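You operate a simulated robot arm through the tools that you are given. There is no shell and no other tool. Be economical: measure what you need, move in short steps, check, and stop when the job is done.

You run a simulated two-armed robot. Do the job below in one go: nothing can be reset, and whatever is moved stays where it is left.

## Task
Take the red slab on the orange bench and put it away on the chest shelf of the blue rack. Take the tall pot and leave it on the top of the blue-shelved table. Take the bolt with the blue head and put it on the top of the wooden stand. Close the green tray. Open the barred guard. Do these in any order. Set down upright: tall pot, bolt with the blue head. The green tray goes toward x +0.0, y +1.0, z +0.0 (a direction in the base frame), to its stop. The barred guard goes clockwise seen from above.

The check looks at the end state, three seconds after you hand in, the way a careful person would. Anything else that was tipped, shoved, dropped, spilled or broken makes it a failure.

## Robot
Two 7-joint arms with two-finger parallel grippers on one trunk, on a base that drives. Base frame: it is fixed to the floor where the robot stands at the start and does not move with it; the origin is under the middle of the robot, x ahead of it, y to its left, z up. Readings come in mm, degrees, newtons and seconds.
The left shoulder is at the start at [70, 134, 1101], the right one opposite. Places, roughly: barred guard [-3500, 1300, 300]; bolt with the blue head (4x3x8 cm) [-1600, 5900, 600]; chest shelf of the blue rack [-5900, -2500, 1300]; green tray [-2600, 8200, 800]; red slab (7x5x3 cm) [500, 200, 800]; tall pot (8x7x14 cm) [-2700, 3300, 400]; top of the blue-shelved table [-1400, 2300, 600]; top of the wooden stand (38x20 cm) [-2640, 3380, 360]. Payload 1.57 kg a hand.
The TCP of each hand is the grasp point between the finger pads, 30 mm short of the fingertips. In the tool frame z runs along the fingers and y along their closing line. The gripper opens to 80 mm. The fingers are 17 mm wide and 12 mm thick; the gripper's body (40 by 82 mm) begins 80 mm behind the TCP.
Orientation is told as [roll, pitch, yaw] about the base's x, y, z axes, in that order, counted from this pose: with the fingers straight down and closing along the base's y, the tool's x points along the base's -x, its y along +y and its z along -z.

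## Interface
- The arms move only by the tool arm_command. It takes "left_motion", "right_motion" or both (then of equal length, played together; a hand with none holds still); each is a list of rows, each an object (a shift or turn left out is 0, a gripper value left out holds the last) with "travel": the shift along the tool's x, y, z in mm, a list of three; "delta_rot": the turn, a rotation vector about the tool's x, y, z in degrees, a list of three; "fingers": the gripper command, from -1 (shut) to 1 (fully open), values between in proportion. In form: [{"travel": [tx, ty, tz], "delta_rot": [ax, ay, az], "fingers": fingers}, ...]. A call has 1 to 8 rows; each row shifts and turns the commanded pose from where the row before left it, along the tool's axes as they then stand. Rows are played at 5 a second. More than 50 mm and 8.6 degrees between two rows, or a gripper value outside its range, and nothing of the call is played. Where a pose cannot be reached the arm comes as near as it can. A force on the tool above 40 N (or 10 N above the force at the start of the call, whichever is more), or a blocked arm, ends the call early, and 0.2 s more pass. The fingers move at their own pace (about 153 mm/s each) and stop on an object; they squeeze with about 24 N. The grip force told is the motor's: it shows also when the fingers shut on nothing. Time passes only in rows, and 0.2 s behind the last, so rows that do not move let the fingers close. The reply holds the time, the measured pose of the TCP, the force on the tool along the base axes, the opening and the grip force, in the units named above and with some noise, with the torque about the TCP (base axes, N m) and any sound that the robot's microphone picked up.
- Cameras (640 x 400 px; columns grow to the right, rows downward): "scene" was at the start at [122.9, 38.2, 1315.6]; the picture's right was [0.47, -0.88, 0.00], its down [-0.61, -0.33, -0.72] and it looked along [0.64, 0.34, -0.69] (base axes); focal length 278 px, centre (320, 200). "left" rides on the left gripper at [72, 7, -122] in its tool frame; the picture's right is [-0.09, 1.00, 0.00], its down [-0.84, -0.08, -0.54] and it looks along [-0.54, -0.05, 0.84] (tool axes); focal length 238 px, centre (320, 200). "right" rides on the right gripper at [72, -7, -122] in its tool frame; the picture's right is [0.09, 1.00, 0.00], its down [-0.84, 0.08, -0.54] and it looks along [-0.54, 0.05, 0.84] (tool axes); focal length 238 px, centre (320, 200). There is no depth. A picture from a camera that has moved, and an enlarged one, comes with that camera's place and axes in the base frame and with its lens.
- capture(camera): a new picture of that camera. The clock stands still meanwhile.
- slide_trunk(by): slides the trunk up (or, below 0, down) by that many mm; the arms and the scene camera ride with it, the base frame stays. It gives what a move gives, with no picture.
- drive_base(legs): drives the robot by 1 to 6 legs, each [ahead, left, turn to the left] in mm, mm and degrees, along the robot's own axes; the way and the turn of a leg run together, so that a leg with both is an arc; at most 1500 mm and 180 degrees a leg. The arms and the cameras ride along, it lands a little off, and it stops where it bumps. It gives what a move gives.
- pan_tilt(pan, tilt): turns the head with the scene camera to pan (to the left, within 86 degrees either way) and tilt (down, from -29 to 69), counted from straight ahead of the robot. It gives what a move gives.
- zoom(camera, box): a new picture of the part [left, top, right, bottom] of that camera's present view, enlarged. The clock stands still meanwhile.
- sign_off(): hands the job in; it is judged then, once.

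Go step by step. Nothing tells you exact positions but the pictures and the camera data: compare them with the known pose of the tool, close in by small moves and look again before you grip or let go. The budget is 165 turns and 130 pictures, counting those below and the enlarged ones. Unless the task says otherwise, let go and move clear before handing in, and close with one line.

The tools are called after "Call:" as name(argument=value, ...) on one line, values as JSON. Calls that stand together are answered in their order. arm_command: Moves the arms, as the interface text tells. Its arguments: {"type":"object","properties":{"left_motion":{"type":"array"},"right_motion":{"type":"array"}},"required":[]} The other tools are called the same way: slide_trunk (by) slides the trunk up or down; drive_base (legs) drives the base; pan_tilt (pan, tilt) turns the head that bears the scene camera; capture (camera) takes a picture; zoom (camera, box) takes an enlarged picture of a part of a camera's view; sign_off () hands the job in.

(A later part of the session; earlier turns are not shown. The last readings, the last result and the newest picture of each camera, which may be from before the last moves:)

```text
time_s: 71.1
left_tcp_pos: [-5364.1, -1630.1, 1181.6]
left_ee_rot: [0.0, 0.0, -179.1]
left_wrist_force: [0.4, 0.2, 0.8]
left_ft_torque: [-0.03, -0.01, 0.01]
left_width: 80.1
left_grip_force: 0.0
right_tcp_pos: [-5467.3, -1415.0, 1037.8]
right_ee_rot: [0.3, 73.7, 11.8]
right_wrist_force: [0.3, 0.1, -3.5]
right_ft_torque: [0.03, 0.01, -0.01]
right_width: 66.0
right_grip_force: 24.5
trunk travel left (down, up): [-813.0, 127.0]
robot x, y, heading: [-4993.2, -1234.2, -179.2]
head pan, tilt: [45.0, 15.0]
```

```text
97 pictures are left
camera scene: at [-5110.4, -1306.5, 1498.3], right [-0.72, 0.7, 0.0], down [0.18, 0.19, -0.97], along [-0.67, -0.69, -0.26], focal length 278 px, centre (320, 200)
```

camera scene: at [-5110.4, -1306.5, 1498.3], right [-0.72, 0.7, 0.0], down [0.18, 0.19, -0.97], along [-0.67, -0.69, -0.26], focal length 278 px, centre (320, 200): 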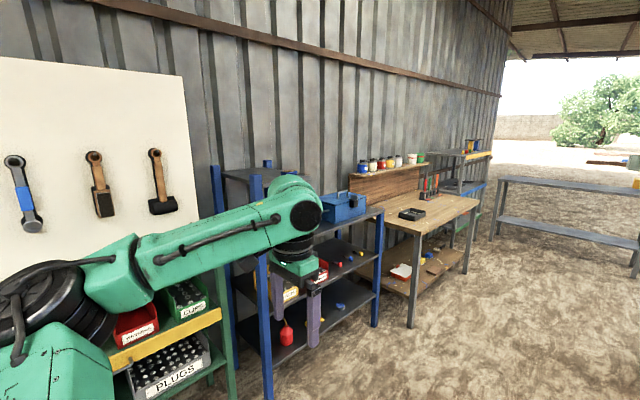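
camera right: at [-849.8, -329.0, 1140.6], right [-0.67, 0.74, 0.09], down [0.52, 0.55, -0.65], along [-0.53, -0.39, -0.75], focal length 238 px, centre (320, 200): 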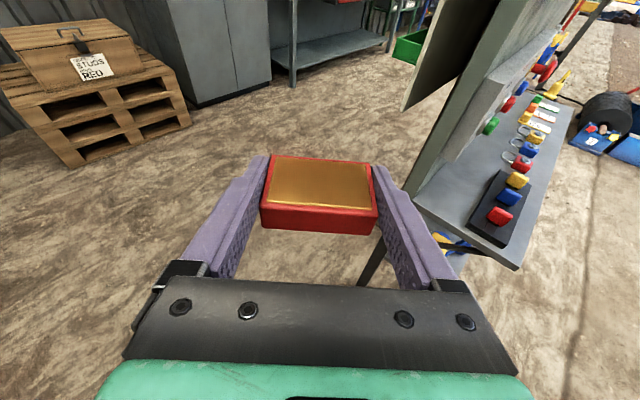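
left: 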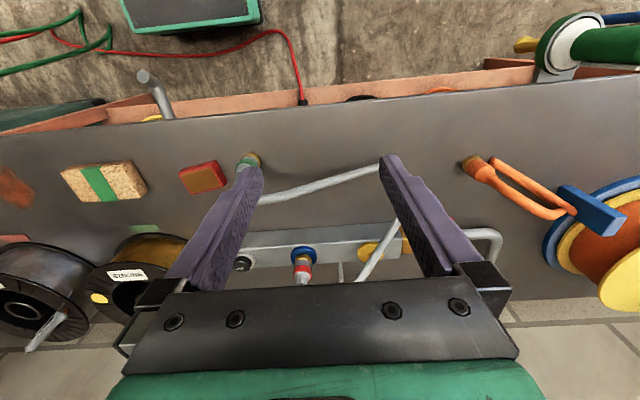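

Call:
drive_base(legs=[[1050, 0, 0], [0, 0, 89.2]])

Call:
pan_tilt(pan=0, tilt=15)

Call:
capture(camera="scene")

Call:
capture(camera="right")

```text
time_s: 80.3
left_tcp_pos: [-5647.3, -1631.2, 1181.5]
left_ee_rot: [0.0, 0.0, -89.7]
left_wrist_force: [0.4, 0.0, -0.2]
left_ft_torque: [0.05, 0.02, -0.01]
left_width: 79.8
left_grip_force: 0.0
right_tcp_pos: [-5864.3, -1733.0, 1037.6]
right_ee_rot: [0.4, 73.8, 101.4]
right_wrist_force: [-0.4, -0.3, -3.9]
right_ft_torque: [0.01, -0.01, 0.01]
right_width: 65.7
right_grip_force: 24.4
trunk travel left (down, up): [-813.0, 127.0]
robot x, y, heading: [-6040.4, -1259.2, -89.6]
head pan, tilt: [45.0, 15.0]
```

```text
time_s: 81.4
left_tcp_pos: [-5647.2, -1630.1, 1181.1]
left_ee_rot: [0.0, 0.1, -89.7]
left_wrist_force: [-0.2, -0.1, -0.1]
left_ft_torque: [-0.01, 0.0, 0.02]
left_width: 80.0
left_grip_force: 0.1
right_tcp_pos: [-5865.2, -1732.0, 1037.5]
right_ee_rot: [0.5, 73.8, 101.4]
right_wrist_force: [0.0, -0.9, -4.1]
right_ft_torque: [0.02, 0.01, 0.0]
right_width: 65.9
right_grip_force: 24.3
trunk travel left (down, up): [-813.0, 127.0]
robot x, y, heading: [-6038.1, -1253.2, -89.7]
head pan, tilt: [0.0, 15.0]
```

```text
96 pictures are left
camera scene: at [-6035.7, -1402.5, 1498.3], right [-1.0, -0.01, 0.0], down [0.0, 0.26, -0.97], along [0.01, -0.97, -0.26], focal length 278 px, centre (320, 200)
```

scene: 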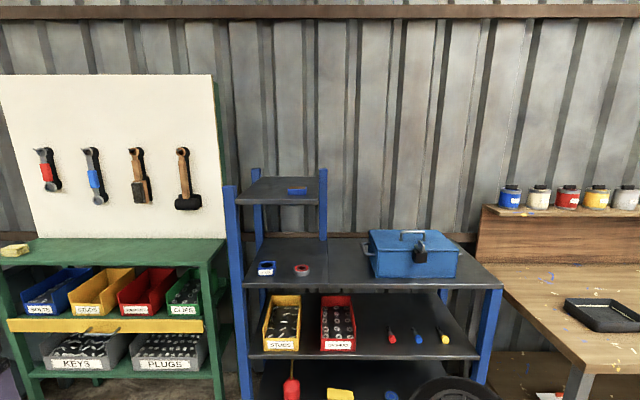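

```text
95 pictures are left
camera right: at [-5876.3, -1635.5, 1140.4], right [-0.97, -0.21, 0.09], down [-0.22, 0.73, -0.65], along [0.07, -0.65, -0.75], focal length 238 px, centre (320, 200)
```

right: 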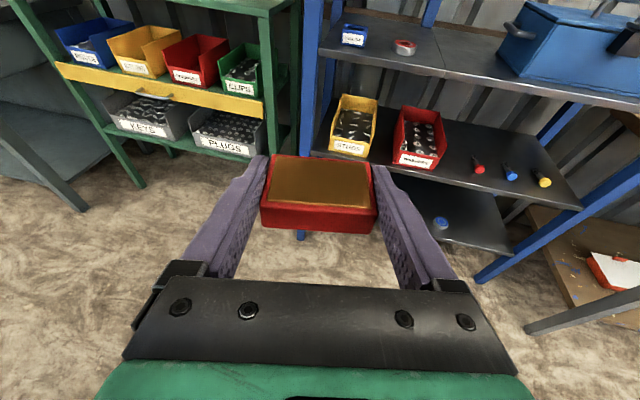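

Call:
zoom(camera="scene", box=[200, 150, 360, 250])

```text
4.00 times, centred on (280, 200) of scene
camera zoom: at [-6035.7, -1402.5, 1498.3], right [-1.0, -0.01, 0.0], down [0.0, 0.26, -0.97], along [0.01, -0.97, -0.26], focal length 1114 px, centre (480, 200)
```

zoom: 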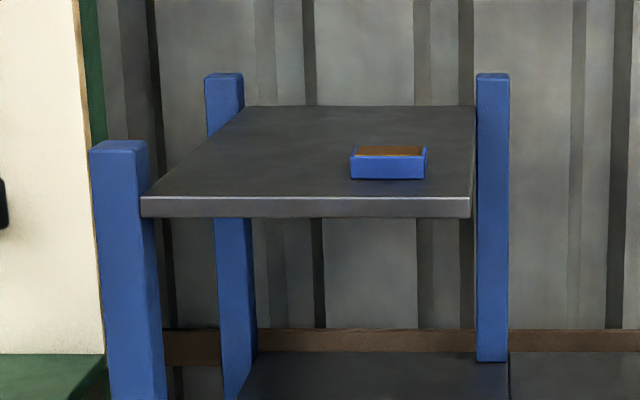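

The top small shelf of the blue rack is the chest shelf: surface z about 1248, x from -6018 to -5734, front edge at y about -2332. A blue slab already sits at x -5976 to -5907. I'll place ours near x -5815, so first raise the hand and pull the left hand back out of the way.

Call:
slide_trunk(by=126)

Call:
arm_command(right_motion=[{"travel": [31.2, 0, -9.1]}, {"travel": [31.2, 0, -9.1]}, {"travel": [31.2, 0, -9.1]}, {"travel": [31.2, 0, -9.1]}], left_motion=[{"travel": [40, 0, 0]}, {"travel": [40, 0, 0]}, {"travel": [40, 0, 0]}, {"travel": [40, 0, 0]}])

Call:
drive_base(legs=[[450, 20, 0]])

Call:
capture(camera="right")

Call:
capture(camera="scene")

```text
time_s: 83.0
left_tcp_pos: [-5647.8, -1630.8, 1307.2]
left_ee_rot: [0.0, 0.0, -89.7]
left_wrist_force: [0.2, 0.3, -0.9]
left_ft_torque: [0.01, 0.0, -0.03]
left_width: 80.1
left_grip_force: 0.1
right_tcp_pos: [-5864.4, -1732.1, 1163.8]
right_ee_rot: [0.5, 73.7, 101.3]
right_wrist_force: [0.9, 0.9, -3.5]
right_ft_torque: [0.03, -0.01, 0.02]
right_width: 65.9
right_grip_force: 23.4
trunk travel left (down, up): [-939.0, 1.0]
robot x, y, heading: [-6037.0, -1259.6, -89.7]
head pan, tilt: [0.0, 15.0]
```

```text
time_s: 84.0
left_tcp_pos: [-5648.0, -1470.3, 1307.9]
left_ee_rot: [0.0, 0.0, -89.8]
left_wrist_force: [-0.2, 0.4, -0.1]
left_ft_torque: [-0.04, 0.02, 0.0]
left_width: 79.9
left_grip_force: 0.0
right_tcp_pos: [-5864.6, -1730.5, 1296.3]
right_ee_rot: [0.5, 73.7, 101.3]
right_wrist_force: [-0.6, 0.4, -3.9]
right_ft_torque: [0.04, -0.01, -0.01]
right_width: 66.2
right_grip_force: 23.9
trunk travel left (down, up): [-939.0, 1.0]
robot x, y, heading: [-6037.8, -1260.8, -90.0]
head pan, tilt: [0.0, 15.0]
```

```text
time_s: 86.7
left_tcp_pos: [-5624.4, -1917.1, 1308.8]
left_ee_rot: [-0.1, -0.1, -89.6]
left_wrist_force: [0.0, 1.0, -0.3]
left_ft_torque: [-0.03, 0.0, 0.01]
left_width: 79.9
left_grip_force: 0.0
right_tcp_pos: [-5840.3, -2177.8, 1295.4]
right_ee_rot: [0.5, 73.9, 101.6]
right_wrist_force: [-0.3, 0.1, -4.5]
right_ft_torque: [0.02, 0.02, -0.02]
right_width: 66.0
right_grip_force: 24.3
trunk travel left (down, up): [-939.0, 1.0]
robot x, y, heading: [-6014.8, -1708.5, -89.9]
head pan, tilt: [0.0, 15.0]
```

```text
93 pictures are left
camera right: at [-5852.9, -2080.7, 1398.0], right [-0.97, -0.22, 0.09], down [-0.22, 0.72, -0.65], along [0.07, -0.66, -0.75], focal length 238 px, centre (320, 200)
```

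right: 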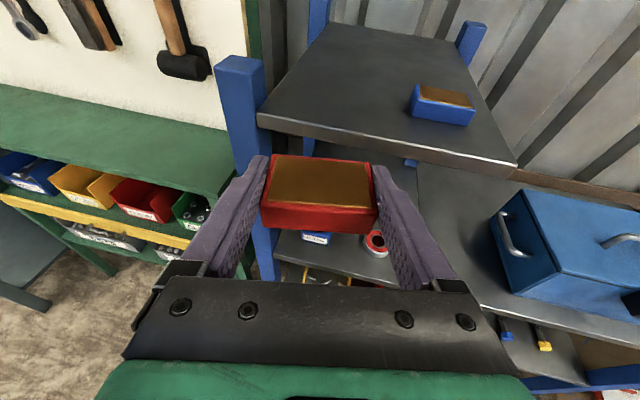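

```text
92 pictures are left
camera scene: at [-6012.9, -1847.3, 1624.6], right [-1.0, -0.01, 0.0], down [0.0, 0.26, -0.97], along [0.01, -0.97, -0.26], focal length 278 px, centre (320, 200)
```

scene: 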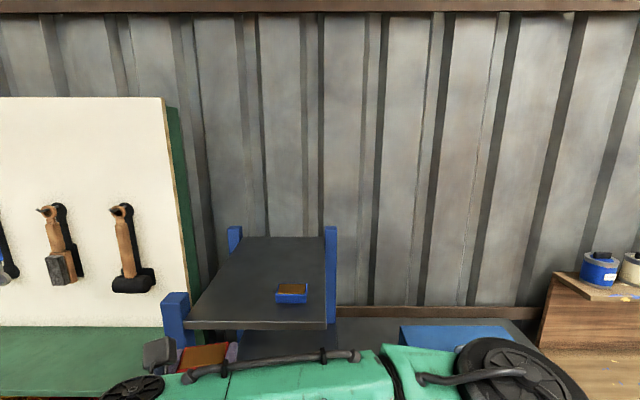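

Call:
arm_command(right_motion=[{"travel": [16, 0, -4.6]}, {"travel": [16, 0, -4.6]}])

Call:
drive_base(legs=[[205, 12, 0]])

Call:
capture(camera="right")

Call:
pan_tilt(pan=20, tilt=35)

Call:
capture(camera="scene")

```text
time_s: 87.3
left_tcp_pos: [-5625.0, -1918.0, 1309.3]
left_ee_rot: [0.0, -0.1, -89.6]
left_wrist_force: [0.6, 0.0, -0.4]
left_ft_torque: [0.06, -0.01, 0.0]
left_width: 80.1
left_grip_force: 0.1
right_tcp_pos: [-5840.2, -2179.2, 1328.0]
right_ee_rot: [0.7, 73.8, 101.6]
right_wrist_force: [0.7, 0.3, -4.1]
right_ft_torque: [0.02, -0.01, 0.01]
right_width: 65.8
right_grip_force: 23.7
trunk travel left (down, up): [-939.0, 1.0]
robot x, y, heading: [-6014.8, -1703.5, -89.5]
head pan, tilt: [0.0, 15.0]
```

```text
time_s: 88.9
left_tcp_pos: [-5610.7, -2119.2, 1309.5]
left_ee_rot: [0.1, -0.2, -89.6]
left_wrist_force: [0.2, -0.3, 1.2]
left_ft_torque: [-0.03, 0.0, -0.01]
left_width: 79.9
left_grip_force: 0.1
right_tcp_pos: [-5826.9, -2379.5, 1330.8]
right_ee_rot: [0.6, 74.0, 101.5]
right_wrist_force: [-0.5, 0.5, -3.9]
right_ft_torque: [0.03, 0.02, 0.0]
right_width: 66.1
right_grip_force: 23.8
trunk travel left (down, up): [-939.0, 1.0]
robot x, y, heading: [-6001.5, -1909.9, -89.5]
head pan, tilt: [0.0, 15.0]
```

```text
91 pictures are left
camera right: at [-5839.5, -2282.6, 1432.3], right [-0.97, -0.22, 0.09], down [-0.22, 0.72, -0.66], along [0.07, -0.66, -0.75], focal length 238 px, centre (320, 200)
```

right: 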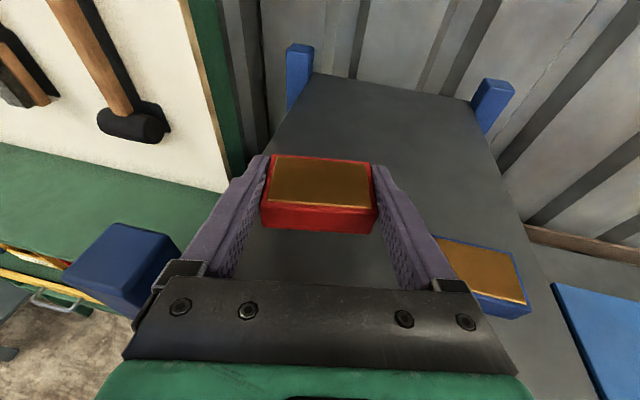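

```text
time_s: 89.7
left_tcp_pos: [-5611.2, -2124.5, 1308.9]
left_ee_rot: [0.0, -0.1, -89.6]
left_wrist_force: [-0.9, -0.8, -0.5]
left_ft_torque: [0.03, 0.0, 0.0]
left_width: 79.9
left_grip_force: 0.1
right_tcp_pos: [-5826.8, -2384.8, 1329.0]
right_ee_rot: [0.5, 73.7, 101.4]
right_wrist_force: [-0.8, -0.6, -3.7]
right_ft_torque: [0.04, 0.02, 0.01]
right_width: 65.6
right_grip_force: 24.7
trunk travel left (down, up): [-939.0, 1.0]
robot x, y, heading: [-5996.0, -1911.6, -89.8]
head pan, tilt: [20.0, 35.0]
```

```text
90 pictures are left
camera scene: at [-5969.2, -2044.3, 1592.3], right [-0.94, -0.35, 0.0], down [-0.2, 0.54, -0.82], along [0.28, -0.77, -0.57], focal length 278 px, centre (320, 200)
```

scene: 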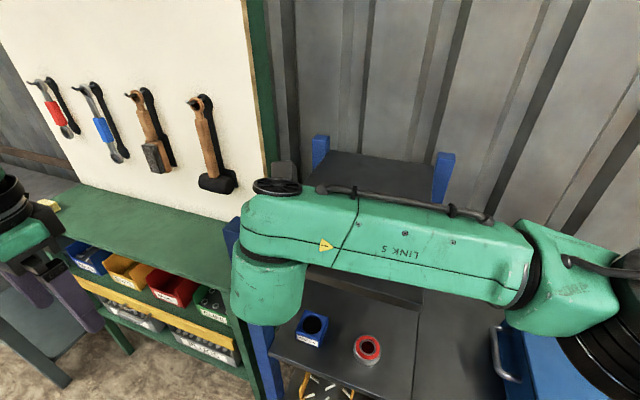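

Call:
arm_command(right_motion=[{"travel": [-19.2, 0, 5.6]}, {"travel": [-19.2, 0, 5.6]}])

Call:
capture(camera="right")

Call:
arm_command(right_motion=[{"travel": [-3.8, 0, 1.1]}, {}])

Call:
arm_command(right_motion=[{"travel": [-3.8, 0, 1.1]}, {}])

```text
time_s: 90.3
left_tcp_pos: [-5609.9, -2124.5, 1307.5]
left_ee_rot: [-0.1, 0.0, -89.7]
left_wrist_force: [-0.6, -0.4, 0.4]
left_ft_torque: [-0.04, 0.01, -0.03]
left_width: 79.9
left_grip_force: 0.1
right_tcp_pos: [-5826.2, -2385.1, 1289.5]
right_ee_rot: [0.5, 73.8, 101.5]
right_wrist_force: [0.3, 1.0, -3.1]
right_ft_torque: [0.02, 0.02, 0.01]
right_width: 66.0
right_grip_force: 23.4
trunk travel left (down, up): [-939.0, 1.0]
robot x, y, heading: [-5998.3, -1910.5, -89.5]
head pan, tilt: [20.0, 35.0]
```

```text
89 pictures are left
camera right: at [-5838.8, -2288.0, 1390.4], right [-0.97, -0.22, 0.09], down [-0.22, 0.73, -0.65], along [0.08, -0.65, -0.75], focal length 238 px, centre (320, 200)
```

right: 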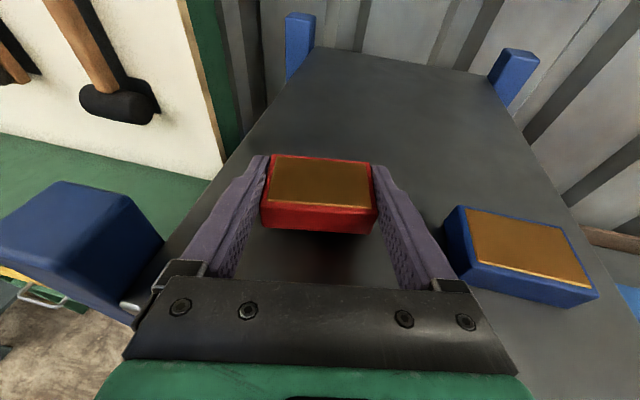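

```text
time_s: 90.9
left_tcp_pos: [-5610.9, -2123.5, 1307.7]
left_ee_rot: [0.0, -0.1, -89.6]
left_wrist_force: [0.4, 0.3, -0.9]
left_ft_torque: [-0.04, 0.01, 0.01]
left_width: 80.1
left_grip_force: 0.0
right_tcp_pos: [-5826.1, -2385.1, 1284.4]
right_ee_rot: [0.5, 73.8, 101.5]
right_wrist_force: [0.1, -0.4, -3.8]
right_ft_torque: [0.03, -0.05, -0.02]
right_width: 66.0
right_grip_force: 23.9
trunk travel left (down, up): [-939.0, 1.0]
robot x, y, heading: [-6000.0, -1908.0, -89.4]
head pan, tilt: [20.0, 35.0]
```

```text
time_s: 91.5
left_tcp_pos: [-5611.1, -2123.5, 1307.5]
left_ee_rot: [-0.2, 0.0, -89.6]
left_wrist_force: [0.2, 0.4, 0.6]
left_ft_torque: [0.05, 0.04, -0.02]
left_width: 80.1
left_grip_force: 0.0
right_tcp_pos: [-5827.3, -2384.8, 1279.2]
right_ee_rot: [0.5, 73.9, 101.5]
right_wrist_force: [0.0, 0.1, -4.8]
right_ft_torque: [0.04, 0.0, -0.01]
right_width: 65.8
right_grip_force: 23.9
trunk travel left (down, up): [-939.0, 1.0]
robot x, y, heading: [-6002.8, -1911.0, -89.6]
head pan, tilt: [20.0, 35.0]
```

Call:
arm_command(right_motion=[{"travel": [-3.8, 0, 1.1]}, {}])

Call:
arm_command(right_motion=[{"travel": [-3, 0, 0.9]}, {}])

Call:
arm_command(right_motion=[{"travel": [-3, 0, 0.9]}, {}])

Call:
capture(camera="right")

```text
time_s: 92.1
left_tcp_pos: [-5611.1, -2123.1, 1308.7]
left_ee_rot: [0.0, 0.0, -89.6]
left_wrist_force: [0.1, 0.0, 0.3]
left_ft_torque: [0.0, 0.01, 0.0]
left_width: 80.0
left_grip_force: 0.0
right_tcp_pos: [-5828.1, -2384.4, 1277.2]
right_ee_rot: [0.1, 74.0, 101.1]
right_wrist_force: [0.8, -2.8, 8.8]
right_ft_torque: [0.13, -0.19, -0.04]
right_width: 66.0
right_grip_force: 24.4
trunk travel left (down, up): [-939.0, 1.0]
robot x, y, heading: [-6005.4, -1908.6, -89.6]
head pan, tilt: [20.0, 35.0]
```

```text
time_s: 92.7
left_tcp_pos: [-5610.5, -2121.0, 1308.3]
left_ee_rot: [-0.1, -0.1, -89.7]
left_wrist_force: [0.1, -0.6, -1.3]
left_ft_torque: [-0.01, 0.02, -0.02]
left_width: 80.0
left_grip_force: 0.2
right_tcp_pos: [-5827.1, -2383.8, 1276.2]
right_ee_rot: [0.2, 74.3, 101.1]
right_wrist_force: [3.3, -6.1, 22.3]
right_ft_torque: [-0.08, -0.18, 0.01]
right_width: 65.9
right_grip_force: 24.3
trunk travel left (down, up): [-939.0, 1.0]
robot x, y, heading: [-6000.6, -1909.4, -89.6]
head pan, tilt: [20.0, 35.0]
```

```text
time_s: 93.3
left_tcp_pos: [-5611.8, -2121.3, 1309.3]
left_ee_rot: [0.0, 0.0, -89.6]
left_wrist_force: [0.0, 0.0, 0.1]
left_ft_torque: [-0.03, -0.04, -0.01]
left_width: 80.0
left_grip_force: 0.0
right_tcp_pos: [-5828.4, -2383.3, 1275.4]
right_ee_rot: [-0.1, 74.8, 100.9]
right_wrist_force: [4.1, -9.8, 38.5]
right_ft_torque: [-0.49, 0.24, 0.18]
right_width: 66.0
right_grip_force: 24.0
trunk travel left (down, up): [-939.0, 1.0]
robot x, y, heading: [-5999.4, -1910.0, -89.4]
head pan, tilt: [20.0, 35.0]
```

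```text
88 pictures are left
camera right: at [-5840.0, -2285.0, 1376.8], right [-0.97, -0.21, 0.09], down [-0.22, 0.72, -0.66], along [0.08, -0.67, -0.74], focal length 238 px, centre (320, 200)
```

right: 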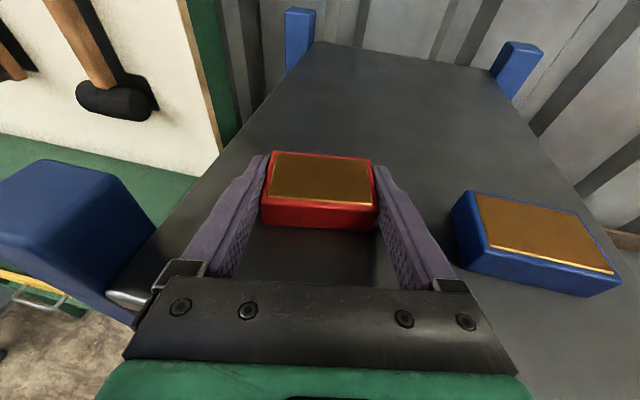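

Slab is on the shelf surface. Relieve the pressure, open, and look.

Call:
arm_command(right_motion=[{"travel": [5.5, 0, -1.6]}, {}, {"fingers": 0.8}, {"fingers": 1}, {}])

Call:
capture(camera="right")

```text
time_s: 94.5
left_tcp_pos: [-5614.6, -2123.2, 1308.8]
left_ee_rot: [0.3, 0.0, -89.6]
left_wrist_force: [-0.1, 0.7, 0.3]
left_ft_torque: [-0.02, 0.01, 0.02]
left_width: 79.8
left_grip_force: 0.1
right_tcp_pos: [-5832.2, -2384.7, 1276.3]
right_ee_rot: [0.1, 73.8, 100.9]
right_wrist_force: [-6.3, -4.0, 11.3]
right_ft_torque: [-0.3, -0.25, -0.47]
right_width: 74.6
right_grip_force: 0.0
trunk travel left (down, up): [-939.0, 1.0]
robot x, y, heading: [-6003.2, -1905.2, -89.7]
head pan, tilt: [20.0, 35.0]
```

```text
87 pictures are left
camera right: at [-5843.5, -2287.3, 1378.6], right [-0.97, -0.21, 0.09], down [-0.22, 0.73, -0.65], along [0.07, -0.65, -0.75], focal length 238 px, centre (320, 200)
```

right: 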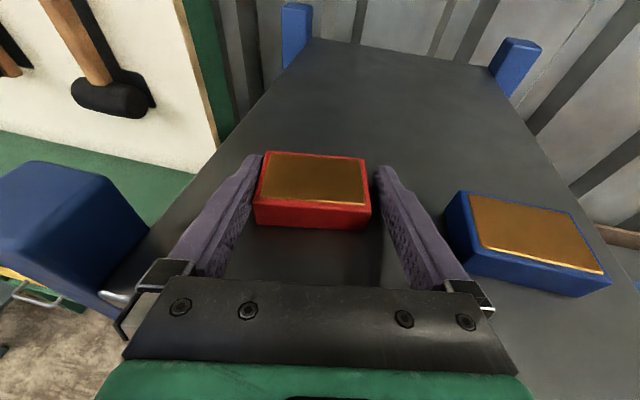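

Call:
arm_command(right_motion=[{"travel": [3, 0.5, -1], "fingers": 0.85}, {"travel": [-2, 0, -10]}, {"travel": [-4.5, 0, -20]}, {"travel": [-4, 0, -20]}])

Call:
capture(camera="right")

```text
time_s: 95.5
left_tcp_pos: [-5610.6, -2122.9, 1306.8]
left_ee_rot: [0.0, 0.0, -89.6]
left_wrist_force: [1.0, -0.5, -0.1]
left_ft_torque: [0.0, -0.01, 0.01]
left_width: 79.9
left_grip_force: 0.1
right_tcp_pos: [-5837.1, -2333.2, 1283.6]
right_ee_rot: [0.5, 73.8, 101.5]
right_wrist_force: [0.1, -0.7, 0.0]
right_ft_torque: [0.0, 0.01, -0.02]
right_width: 73.9
right_grip_force: 0.1
trunk travel left (down, up): [-939.0, 1.0]
robot x, y, heading: [-6002.9, -1911.6, -89.6]
head pan, tilt: [20.0, 35.0]
```

```text
86 pictures are left
camera right: at [-5849.7, -2236.3, 1385.3], right [-0.97, -0.22, 0.09], down [-0.22, 0.72, -0.65], along [0.08, -0.65, -0.75], focal length 238 px, centre (320, 200)
```

right: 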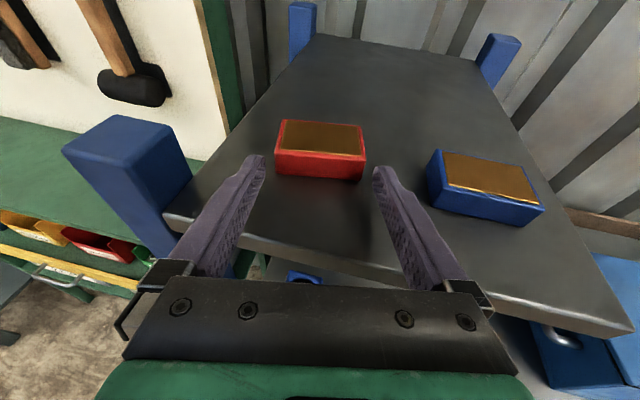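

Red slab sits fully on the shelf. Now back out and go to the guard via the corridor.

Call:
drive_base(legs=[[-640, 0, 0], [0, 0, 89.6], [1400, 0, 0], [1200, 0, 0], [0, 0, 60]])

Call:
pan_tilt(pan=0, tilt=20)

Call:
capture(camera="scene")

```text
time_s: 117.7
left_tcp_pos: [-3637.1, -906.1, 1306.8]
left_ee_rot: [-0.1, -0.1, 58.3]
left_wrist_force: [0.9, -0.2, 0.6]
left_ft_torque: [0.04, -0.02, 0.03]
left_width: 79.9
left_grip_force: 0.1
right_tcp_pos: [-3333.0, -846.8, 1283.2]
right_ee_rot: [0.4, 73.8, -110.5]
right_wrist_force: [-0.3, 0.3, -0.4]
right_ft_torque: [0.02, -0.01, 0.02]
right_width: 74.1
right_grip_force: 0.0
trunk travel left (down, up): [-939.0, 1.0]
robot x, y, heading: [-3417.3, -1293.4, 58.1]
head pan, tilt: [20.0, 35.0]
```

```text
time_s: 118.6
left_tcp_pos: [-3637.8, -904.9, 1307.0]
left_ee_rot: [0.0, 0.0, 58.4]
left_wrist_force: [0.3, -0.7, -0.7]
left_ft_torque: [-0.01, 0.0, -0.04]
left_width: 80.0
left_grip_force: 0.1
right_tcp_pos: [-3333.3, -846.8, 1283.6]
right_ee_rot: [0.4, 73.8, -110.5]
right_wrist_force: [0.0, 0.8, -0.1]
right_ft_torque: [0.02, 0.0, -0.01]
right_width: 73.9
right_grip_force: 0.0
trunk travel left (down, up): [-939.0, 1.0]
robot x, y, heading: [-3420.5, -1293.5, 58.4]
head pan, tilt: [0.0, 20.0]
```

```text
85 pictures are left
camera scene: at [-3344.7, -1171.6, 1616.2], right [0.85, -0.52, 0.0], down [-0.18, -0.29, -0.94], along [0.49, 0.8, -0.34], focal length 278 px, centre (320, 200)
```

scene: 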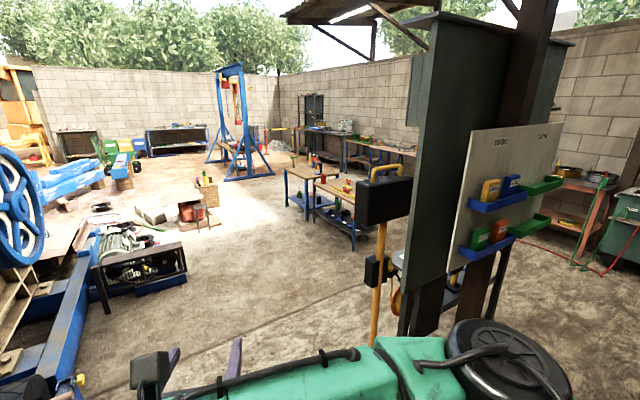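

Call:
zoom(camera="scene", box=[60, 200, 220, 300])

Call:
zoom(camera="scene", box=[140, 130, 380, 280])

```text
4.00 times, centred on (140, 250) of scene
camera zoom: at [-3344.7, -1171.6, 1616.2], right [0.85, -0.52, 0.0], down [-0.18, -0.29, -0.94], along [0.49, 0.8, -0.34], focal length 1114 px, centre (1040, 0)
```

zoom: 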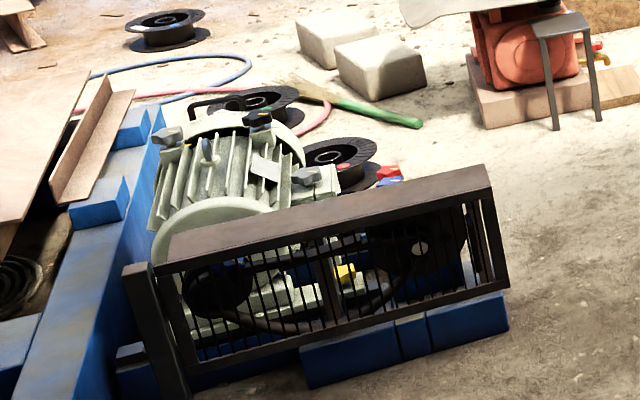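

```text
2.67 times, centred on (260, 205) of scene
camera zoom: at [-3344.7, -1171.6, 1616.2], right [0.85, -0.52, 0.0], down [-0.18, -0.29, -0.94], along [0.49, 0.8, -0.34], focal length 742 px, centre (480, 187)
```

zoom: 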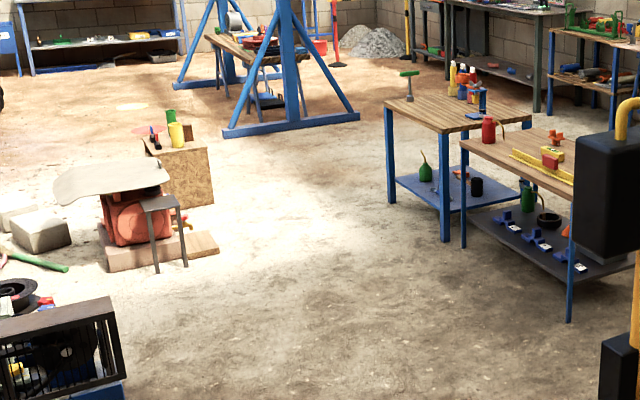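

The barred guard is the hinged barred frame in front of the motor. Its hinge post looks to be at the left end, so clockwise swings the right end toward this side. Driving round to its right front.

Call:
drive_base(legs=[[970, 232, 0], [970, 232, 0], [0, 0, 95]])

Call:
pan_tilt(pan=0, tilt=45)

Call:
capture(camera="scene")

```text
time_s: 132.6
left_tcp_pos: [-3167.1, 356.9, 1308.2]
left_ee_rot: [0.0, 0.0, 153.7]
left_wrist_force: [0.2, 0.0, -0.6]
left_ft_torque: [0.0, -0.02, -0.02]
left_width: 79.9
left_grip_force: 0.0
right_tcp_pos: [-3253.8, 655.3, 1282.3]
right_ee_rot: [0.4, 73.8, -15.4]
right_wrist_force: [-1.1, 0.4, 0.3]
right_ft_torque: [0.01, 0.03, 0.01]
right_width: 74.0
right_grip_force: 0.1
trunk travel left (down, up): [-939.0, 1.0]
robot x, y, heading: [-2799.4, 606.7, 153.7]
head pan, tilt: [0.0, 20.0]
```

```text
time_s: 133.4
left_tcp_pos: [-3166.6, 357.5, 1308.2]
left_ee_rot: [0.0, 0.0, 153.7]
left_wrist_force: [-0.2, -0.3, 0.0]
left_ft_torque: [0.01, 0.01, -0.01]
left_width: 80.1
left_grip_force: 0.1
right_tcp_pos: [-3254.0, 653.3, 1282.6]
right_ee_rot: [0.4, 73.8, -15.3]
right_wrist_force: [0.0, -0.1, 0.2]
right_ft_torque: [0.02, -0.01, -0.01]
right_width: 74.0
right_grip_force: 0.0
trunk travel left (down, up): [-939.0, 1.0]
robot x, y, heading: [-2805.1, 610.8, 153.7]
head pan, tilt: [0.0, 45.0]
```

```text
82 pictures are left
camera scene: at [-2918.6, 666.4, 1577.6], right [0.44, 0.9, 0.0], down [0.63, -0.31, -0.71], along [-0.63, 0.31, -0.71], focal length 278 px, centre (320, 200)
```

scene: 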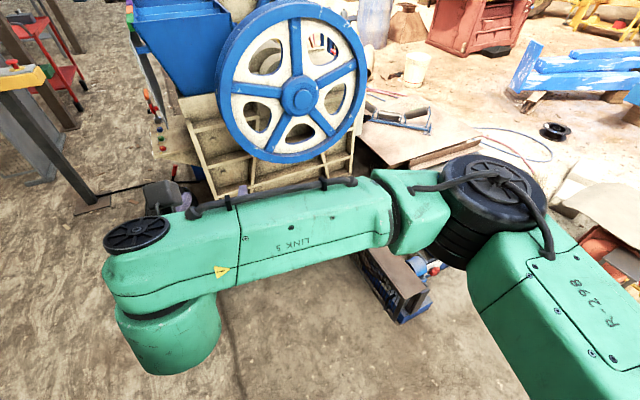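

The right forearm blocks the view, so I'll bring that hand back to a downward pose on its own side.

Call:
arm_command(right_motion=[{"delta_rot": [0, -8.2, 0]}, {"delta_rot": [0, -8.2, 0]}, {"delta_rot": [0, -8.2, 0]}, {"delta_rot": [0, -8.2, 0]}, {"delta_rot": [0, -8.2, 0]}, {"delta_rot": [0, -8.2, 0]}, {"delta_rot": [0, -8.2, 0]}, {"delta_rot": [0, -8.2, 0]}])

Call:
arm_command(right_motion=[{"delta_rot": [0, -8.2, 0]}, {"delta_rot": [0, 0, -8.5], "travel": [0, 25, 0]}, {"delta_rot": [0, 0, -8.5], "travel": [0, 25, 0]}, {"delta_rot": [0, 0, -8.5], "travel": [0, 25, 0]}, {"delta_rot": [0, 0, -8.5], "travel": [0, 25, 0]}, {"delta_rot": [0, 0, -8.5], "travel": [-15, 20, 0]}, {"delta_rot": [0, 0, -8.5], "travel": [-15, 15, 0]}, {"delta_rot": [0, 0, -8.5], "travel": [-20, 10, 0]}])

Call:
arm_command(right_motion=[{"delta_rot": [0, 0, -8.5]}, {"delta_rot": [0, 0, -8.5]}, {"delta_rot": [0, 0, -8.5]}, {"delta_rot": [0, 0, -8.5]}, {"delta_rot": [0, 0, -8.5]}, {"delta_rot": [0, 0, -8.5]}, {"delta_rot": [0, 0, -8.5]}, {"delta_rot": [0, 0, -8.5]}])

Call:
capture(camera="scene")

```text
time_s: 135.2
left_tcp_pos: [-3167.7, 357.0, 1309.1]
left_ee_rot: [0.0, 0.1, 153.7]
left_wrist_force: [-0.5, -0.2, 0.2]
left_ft_torque: [0.0, 0.01, 0.0]
left_width: 80.1
left_grip_force: 0.2
right_tcp_pos: [-3253.7, 653.2, 1281.1]
right_ee_rot: [0.1, 8.1, -15.6]
right_wrist_force: [-0.3, -0.2, -0.1]
right_ft_torque: [-0.02, 0.0, 0.0]
right_width: 73.9
right_grip_force: 0.1
trunk travel left (down, up): [-939.0, 1.0]
robot x, y, heading: [-2799.9, 608.8, 153.8]
head pan, tilt: [0.0, 45.0]
```

```text
time_s: 137.1
left_tcp_pos: [-3166.7, 356.9, 1308.5]
left_ee_rot: [0.0, 0.0, 153.8]
left_wrist_force: [-0.9, 0.2, 0.6]
left_ft_torque: [0.0, 0.01, 0.01]
left_width: 80.2
left_grip_force: 0.2
right_tcp_pos: [-3223.2, 817.9, 1282.8]
right_ee_rot: [0.2, -0.2, 44.1]
right_wrist_force: [0.6, 0.7, 0.8]
right_ft_torque: [0.02, 0.02, -0.02]
right_width: 74.0
right_grip_force: 0.0
trunk travel left (down, up): [-939.0, 1.0]
robot x, y, heading: [-2796.7, 611.5, 153.6]
head pan, tilt: [0.0, 45.0]
```

```text
time_s: 138.8
left_tcp_pos: [-3166.1, 356.7, 1308.0]
left_ee_rot: [0.1, 0.0, 153.7]
left_wrist_force: [-0.5, 0.0, -0.3]
left_ft_torque: [-0.01, 0.0, 0.02]
left_width: 80.2
left_grip_force: 0.1
right_tcp_pos: [-3223.4, 815.0, 1283.9]
right_ee_rot: [-0.1, -0.1, 112.1]
right_wrist_force: [-0.4, 0.0, -0.2]
right_ft_torque: [-0.03, -0.01, 0.0]
right_width: 74.2
right_grip_force: 0.0
trunk travel left (down, up): [-939.0, 1.0]
robot x, y, heading: [-2798.4, 609.8, 153.8]
head pan, tilt: [0.0, 45.0]
```

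```text
81 pictures are left
camera scene: at [-2918.7, 666.5, 1577.6], right [0.44, 0.9, 0.0], down [0.63, -0.31, -0.71], along [-0.63, 0.31, -0.71], focal length 278 px, centre (320, 200)
```

scene: 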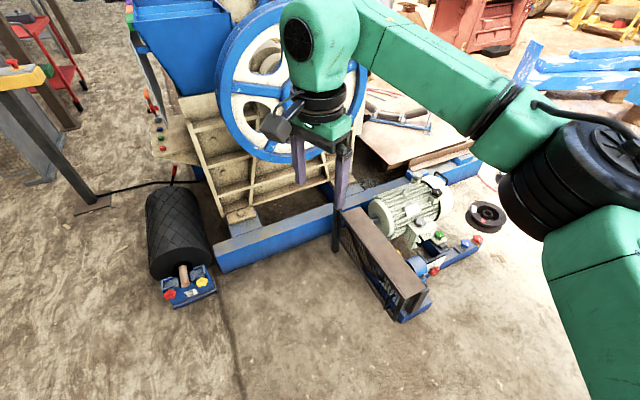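

Guard top plate is at z about 450, running from the hinge post near [-3843, 1219] to a free end near [-3250, 1207]. I'll finish straightening the right hand, lower the trunk and get alongside the free end facing -x.

Call:
arm_command(right_motion=[{"delta_rot": [0, 0, -8.4]}, {"delta_rot": [0, 0, -8.4]}, {"delta_rot": [0, 0, -8.4]}, {"delta_rot": [0, 0, -8.4]}, {"delta_rot": [0, 0, -8.4]}])

Call:
slide_trunk(by=-600)

Call:
drive_base(legs=[[0, 0, 26.2], [0, -700, 0]])

Call:
capture(camera="scene")

Call:
capture(camera="right")

```text
time_s: 140.1
left_tcp_pos: [-3167.8, 357.1, 1307.5]
left_ee_rot: [0.0, 0.0, 153.7]
left_wrist_force: [0.3, 0.3, 0.8]
left_ft_torque: [0.01, 0.01, 0.0]
left_width: 80.1
left_grip_force: 0.0
right_tcp_pos: [-3223.1, 815.9, 1283.7]
right_ee_rot: [-0.1, 0.0, 154.0]
right_wrist_force: [0.1, -1.1, -0.6]
right_ft_torque: [-0.05, -0.02, 0.01]
right_width: 74.1
right_grip_force: 0.0
trunk travel left (down, up): [-939.0, 1.0]
robot x, y, heading: [-2802.1, 609.9, 153.6]
head pan, tilt: [0.0, 45.0]
```

```text
refused: -600 is not a number from -400 to 400
```

```text
time_s: 145.2
left_tcp_pos: [-3017.0, 919.9, 1307.0]
left_ee_rot: [-0.1, 0.1, 179.7]
left_wrist_force: [0.2, -0.3, 0.0]
left_ft_torque: [0.04, 0.0, 0.0]
left_width: 79.9
left_grip_force: 0.2
right_tcp_pos: [-3270.0, 1307.5, 1284.0]
right_ee_rot: [-0.3, 0.0, 179.8]
right_wrist_force: [0.1, 0.0, -0.4]
right_ft_torque: [0.02, -0.01, -0.01]
right_width: 74.1
right_grip_force: 0.0
trunk travel left (down, up): [-939.0, 1.0]
robot x, y, heading: [-2797.6, 1309.5, 179.8]
head pan, tilt: [0.0, 45.0]
```

```text
80 pictures are left
camera scene: at [-2929.6, 1306.3, 1577.6], right [0.01, 1.0, 0.0], down [0.71, 0.0, -0.71], along [-0.71, 0.0, -0.71], focal length 278 px, centre (320, 200)
```

scene: 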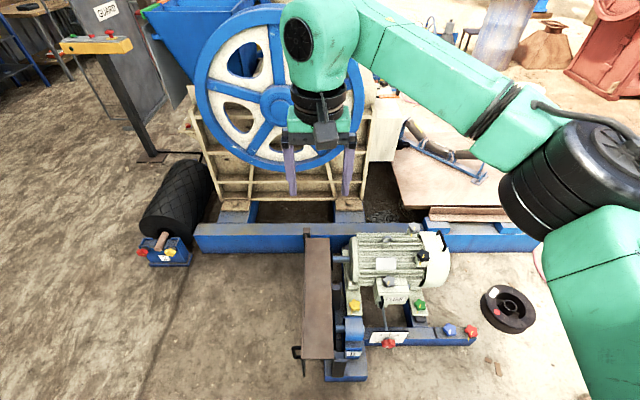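

```text
79 pictures are left
camera right: at [-3197.2, 1314.0, 1404.5], right [0.09, -1.0, 0.0], down [-0.84, -0.08, 0.54], along [-0.54, -0.05, -0.84], focal length 238 px, centre (320, 200)
```

right: 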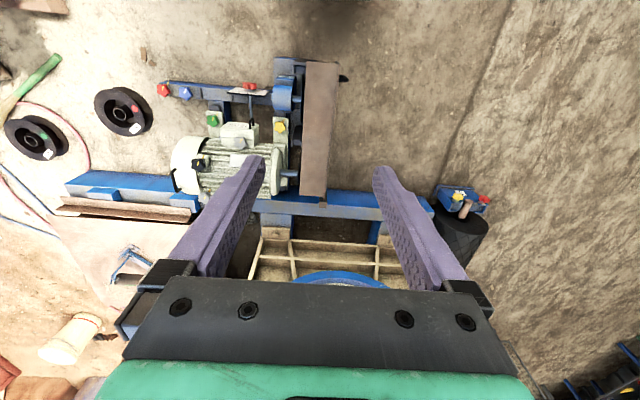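

Call:
zoom(camera="scene", box=[260, 210, 460, 390])

Call:
slide_trunk(by=-400)

Call:
pan_tilt(pan=0, tilt=55)

Call:
capture(camera="scene")

```text
2.22 times, centred on (360, 300) of scene
camera zoom: at [-2929.6, 1306.3, 1577.6], right [0.01, 1.0, 0.0], down [0.71, 0.0, -0.71], along [-0.71, 0.0, -0.71], focal length 619 px, centre (231, -22)
```

zoom: 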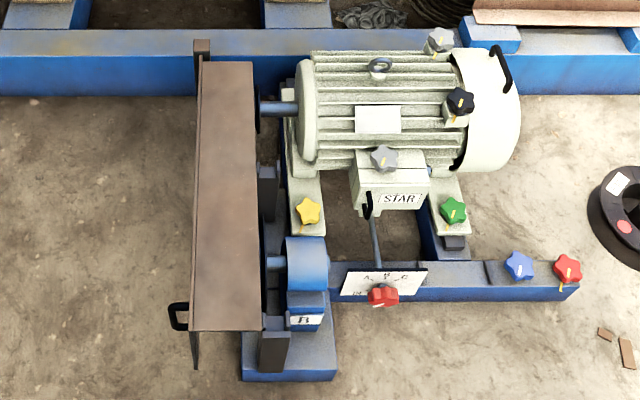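

```text
time_s: 149.0
left_tcp_pos: [-3016.1, 921.4, 908.0]
left_ee_rot: [0.0, 0.0, 179.7]
left_wrist_force: [0.0, -0.5, 0.4]
left_ft_torque: [-0.03, -0.01, 0.04]
left_width: 80.0
left_grip_force: 0.1
right_tcp_pos: [-3268.9, 1310.7, 883.3]
right_ee_rot: [-0.1, -0.1, 179.8]
right_wrist_force: [-0.4, -0.1, -1.0]
right_ft_torque: [0.02, 0.03, 0.01]
right_width: 74.0
right_grip_force: 0.1
trunk travel left (down, up): [-539.0, 401.0]
robot x, y, heading: [-2799.2, 1309.7, 179.8]
head pan, tilt: [0.0, 45.0]
```

```text
time_s: 149.8
left_tcp_pos: [-3015.2, 920.9, 908.9]
left_ee_rot: [0.0, 0.0, 179.7]
left_wrist_force: [-0.6, 0.1, 0.4]
left_ft_torque: [-0.04, 0.02, 0.0]
left_width: 79.8
left_grip_force: 0.1
right_tcp_pos: [-3270.2, 1309.3, 883.3]
right_ee_rot: [0.0, -0.1, 179.8]
right_wrist_force: [0.6, 0.1, -0.3]
right_ft_torque: [-0.03, 0.04, -0.05]
right_width: 74.3
right_grip_force: 0.0
trunk travel left (down, up): [-539.0, 401.0]
robot x, y, heading: [-2796.4, 1313.6, 179.6]
head pan, tilt: [0.0, 55.0]
```

```text
77 pictures are left
camera scene: at [-2920.4, 1308.3, 1164.2], right [0.01, 1.0, 0.0], down [0.82, 0.0, -0.57], along [-0.57, 0.0, -0.82], focal length 278 px, centre (320, 200)
```

scene: 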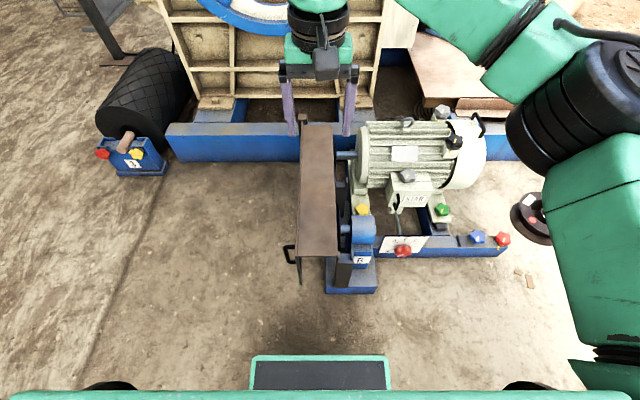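

A U-handle sits on the guard's -y face near the free end, and the top plate has a free edge on the +y side that I can push. I'll lower further for a better measurement.

Call:
slide_trunk(by=-280)

Call:
capture(camera="right")

Call:
capture(camera="scene")

```text
time_s: 152.6
left_tcp_pos: [-3016.6, 920.4, 628.6]
left_ee_rot: [0.0, 0.0, 179.6]
left_wrist_force: [-0.7, 0.9, 0.0]
left_ft_torque: [0.02, 0.0, 0.02]
left_width: 80.0
left_grip_force: 0.1
right_tcp_pos: [-3267.9, 1309.0, 604.3]
right_ee_rot: [-0.1, -0.1, 179.9]
right_wrist_force: [0.8, 1.1, 0.5]
right_ft_torque: [0.01, 0.0, 0.0]
right_width: 74.1
right_grip_force: 0.0
trunk travel left (down, up): [-259.0, 681.0]
robot x, y, heading: [-2798.9, 1310.6, 179.9]
head pan, tilt: [0.0, 55.0]
```

```text
76 pictures are left
camera right: at [-3197.1, 1315.8, 724.6], right [0.09, -1.0, 0.0], down [-0.84, -0.08, 0.54], along [-0.54, -0.05, -0.84], focal length 238 px, centre (320, 200)
```

right: 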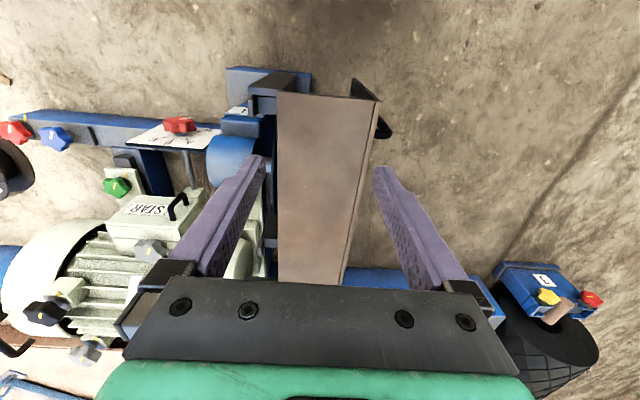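

```text
75 pictures are left
camera scene: at [-2920.2, 1308.3, 884.2], right [0.01, 1.0, 0.0], down [0.82, 0.0, -0.57], along [-0.57, 0.0, -0.82], focal length 278 px, centre (320, 200)
```

scene: 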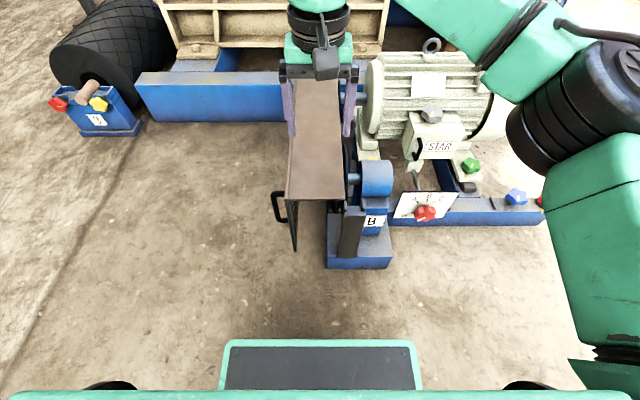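

Call:
zoom(camera="scene", box=[240, 150, 400, 250])

Call:
zoom(camera="right", box=[240, 60, 420, 170])

```text
4.00 times, centred on (320, 200) of scene
camera zoom: at [-2920.2, 1308.3, 884.2], right [0.01, 1.0, 0.0], down [0.82, 0.0, -0.57], along [-0.57, 0.0, -0.82], focal length 1114 px, centre (320, 200)
```

zoom: 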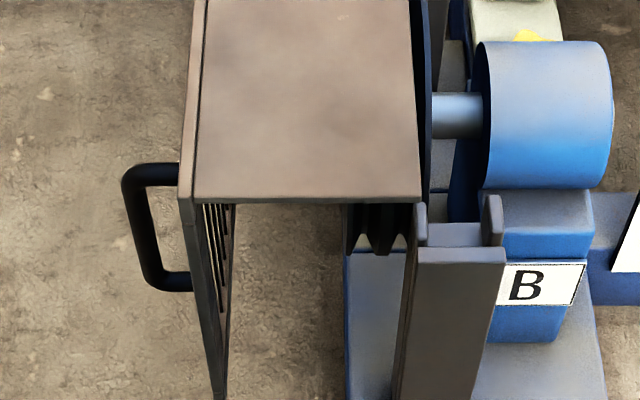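

```text
3.56 times, centred on (330, 115) of right
camera zoom: at [-3197.1, 1315.8, 724.6], right [0.09, -1.0, 0.0], down [-0.84, -0.08, 0.54], along [-0.54, -0.05, -0.84], focal length 848 px, centre (284, 502)
```

zoom: 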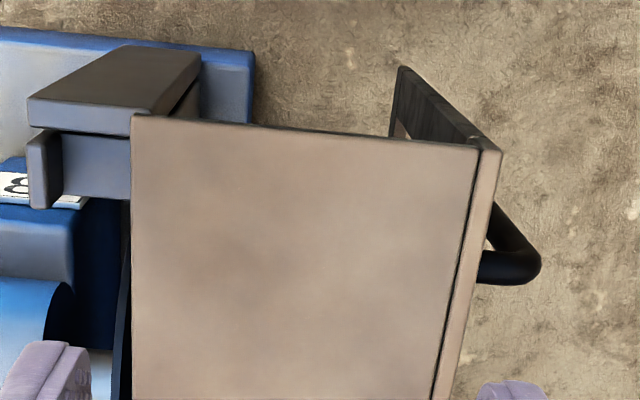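

The barred panel is separate from the fixed top plate, and its U-handle bar is vertical at about [-3298, 1203], z 250 to 367. I'll turn the right hand to close along x and come down on the handle from above.

Call:
arm_command(right_motion=[{"delta_rot": [0, 0, 8.2], "fingers": 1}, {"delta_rot": [0, 0, 8.2]}, {"delta_rot": [0, 0, 8.2]}, {"delta_rot": [0, 0, 8.2]}, {"delta_rot": [0, 0, 8.2]}, {"delta_rot": [0, 0, 8.2]}, {"delta_rot": [0, 0, 8.2]}, {"delta_rot": [0, 0, 8.2]}])

Call:
arm_command(right_motion=[{"delta_rot": [0, 0, 8.2]}, {"delta_rot": [0, 0, 8.2]}, {"delta_rot": [0, 0, 8]}])

Call:
drive_base(legs=[[30, 104, 0]])

Call:
slide_trunk(by=-130)

Call:
capture(camera="right")

Call:
capture(camera="scene")

```text
time_s: 154.4
left_tcp_pos: [-3016.0, 921.3, 628.2]
left_ee_rot: [0.1, -0.1, 179.8]
left_wrist_force: [0.2, 0.7, -0.1]
left_ft_torque: [-0.02, 0.04, 0.01]
left_width: 80.3
left_grip_force: 0.1
right_tcp_pos: [-3268.6, 1310.7, 604.3]
right_ee_rot: [0.0, -0.2, 114.1]
right_wrist_force: [-0.4, 0.6, 0.4]
right_ft_torque: [-0.03, 0.01, 0.03]
right_width: 79.9
right_grip_force: 0.1
trunk travel left (down, up): [-259.0, 681.0]
robot x, y, heading: [-2798.4, 1309.2, 179.9]
head pan, tilt: [0.0, 55.0]
```

```text
time_s: 155.2
left_tcp_pos: [-3016.6, 920.9, 628.7]
left_ee_rot: [0.0, 0.0, 179.6]
left_wrist_force: [0.4, 0.2, -0.9]
left_ft_torque: [-0.03, -0.03, -0.02]
left_width: 80.1
left_grip_force: 0.1
right_tcp_pos: [-3269.8, 1310.0, 604.5]
right_ee_rot: [0.0, -0.1, 89.8]
right_wrist_force: [0.7, 0.1, -0.1]
right_ft_torque: [-0.04, 0.01, 0.0]
right_width: 79.9
right_grip_force: 0.1
trunk travel left (down, up): [-259.0, 681.0]
robot x, y, heading: [-2795.7, 1306.7, 179.8]
head pan, tilt: [0.0, 55.0]
```

```text
time_s: 156.4
left_tcp_pos: [-3046.4, 818.1, 629.1]
left_ee_rot: [0.0, 0.0, 179.7]
left_wrist_force: [0.2, -0.4, 0.6]
left_ft_torque: [0.01, -0.05, -0.03]
left_width: 80.1
left_grip_force: 0.1
right_tcp_pos: [-3298.9, 1206.1, 602.8]
right_ee_rot: [-0.1, -0.1, 90.0]
right_wrist_force: [0.2, -0.7, -0.6]
right_ft_torque: [0.01, -0.03, -0.03]
right_width: 80.2
right_grip_force: 0.1
trunk travel left (down, up): [-259.0, 681.0]
robot x, y, heading: [-2827.6, 1204.4, 179.9]
head pan, tilt: [0.0, 55.0]
```

```text
time_s: 157.9
left_tcp_pos: [-3046.7, 818.1, 497.2]
left_ee_rot: [0.0, 0.0, 179.6]
left_wrist_force: [0.3, -0.4, 0.7]
left_ft_torque: [-0.02, -0.01, 0.01]
left_width: 80.3
left_grip_force: 0.0
right_tcp_pos: [-3299.5, 1206.9, 473.6]
right_ee_rot: [0.0, 0.0, 89.9]
right_wrist_force: [0.3, -0.2, 0.5]
right_ft_torque: [-0.02, 0.02, -0.02]
right_width: 79.7
right_grip_force: 0.1
trunk travel left (down, up): [-129.0, 811.0]
robot x, y, heading: [-2829.5, 1207.7, 179.8]
head pan, tilt: [0.0, 55.0]
```

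```text
72 pictures are left
camera right: at [-3293.0, 1134.1, 594.4], right [-1.0, -0.09, 0.0], down [-0.08, 0.84, 0.54], along [-0.05, 0.54, -0.84], focal length 238 px, centre (320, 200)
```

right: 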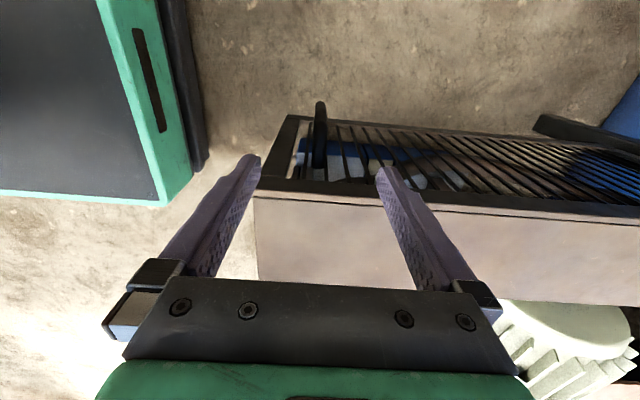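

```text
71 pictures are left
camera scene: at [-2950.8, 1205.2, 754.2], right [0.0, 1.0, 0.0], down [0.82, 0.0, -0.57], along [-0.57, 0.0, -0.82], focal length 278 px, centre (320, 200)
```

scene: 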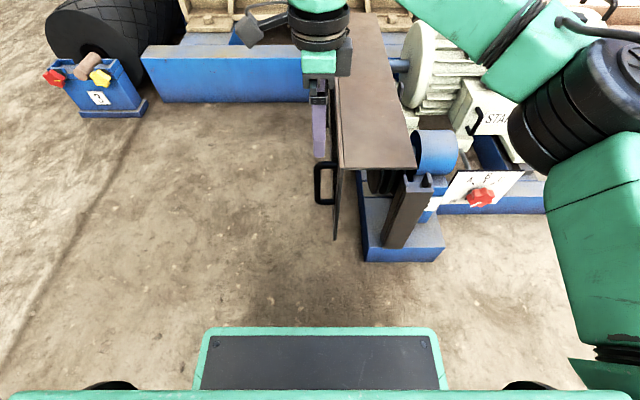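

Call:
slide_trunk(by=-125)

Call:
capture(camera="right")

```text
time_s: 159.5
left_tcp_pos: [-3047.9, 817.6, 373.0]
left_ee_rot: [-0.1, 0.0, 179.7]
left_wrist_force: [0.6, 0.2, 0.3]
left_ft_torque: [0.0, -0.04, 0.01]
left_width: 79.9
left_grip_force: 0.2
right_tcp_pos: [-3298.7, 1207.2, 348.2]
right_ee_rot: [0.0, -0.1, 89.9]
right_wrist_force: [-0.7, 0.7, 0.2]
right_ft_torque: [0.0, -0.01, 0.0]
right_width: 80.0
right_grip_force: 0.1
trunk travel left (down, up): [-4.0, 936.0]
robot x, y, heading: [-2826.1, 1199.8, 179.7]
head pan, tilt: [0.0, 55.0]
```

```text
70 pictures are left
camera right: at [-3293.0, 1134.2, 469.4], right [-1.0, -0.09, 0.0], down [-0.08, 0.84, 0.54], along [-0.05, 0.54, -0.84], focal length 238 px, centre (320, 200)
```

right: 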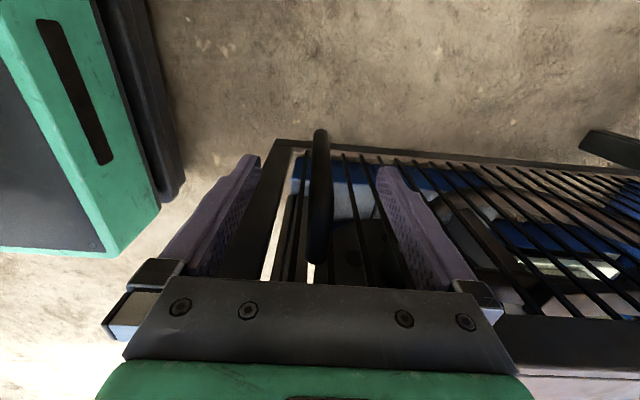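

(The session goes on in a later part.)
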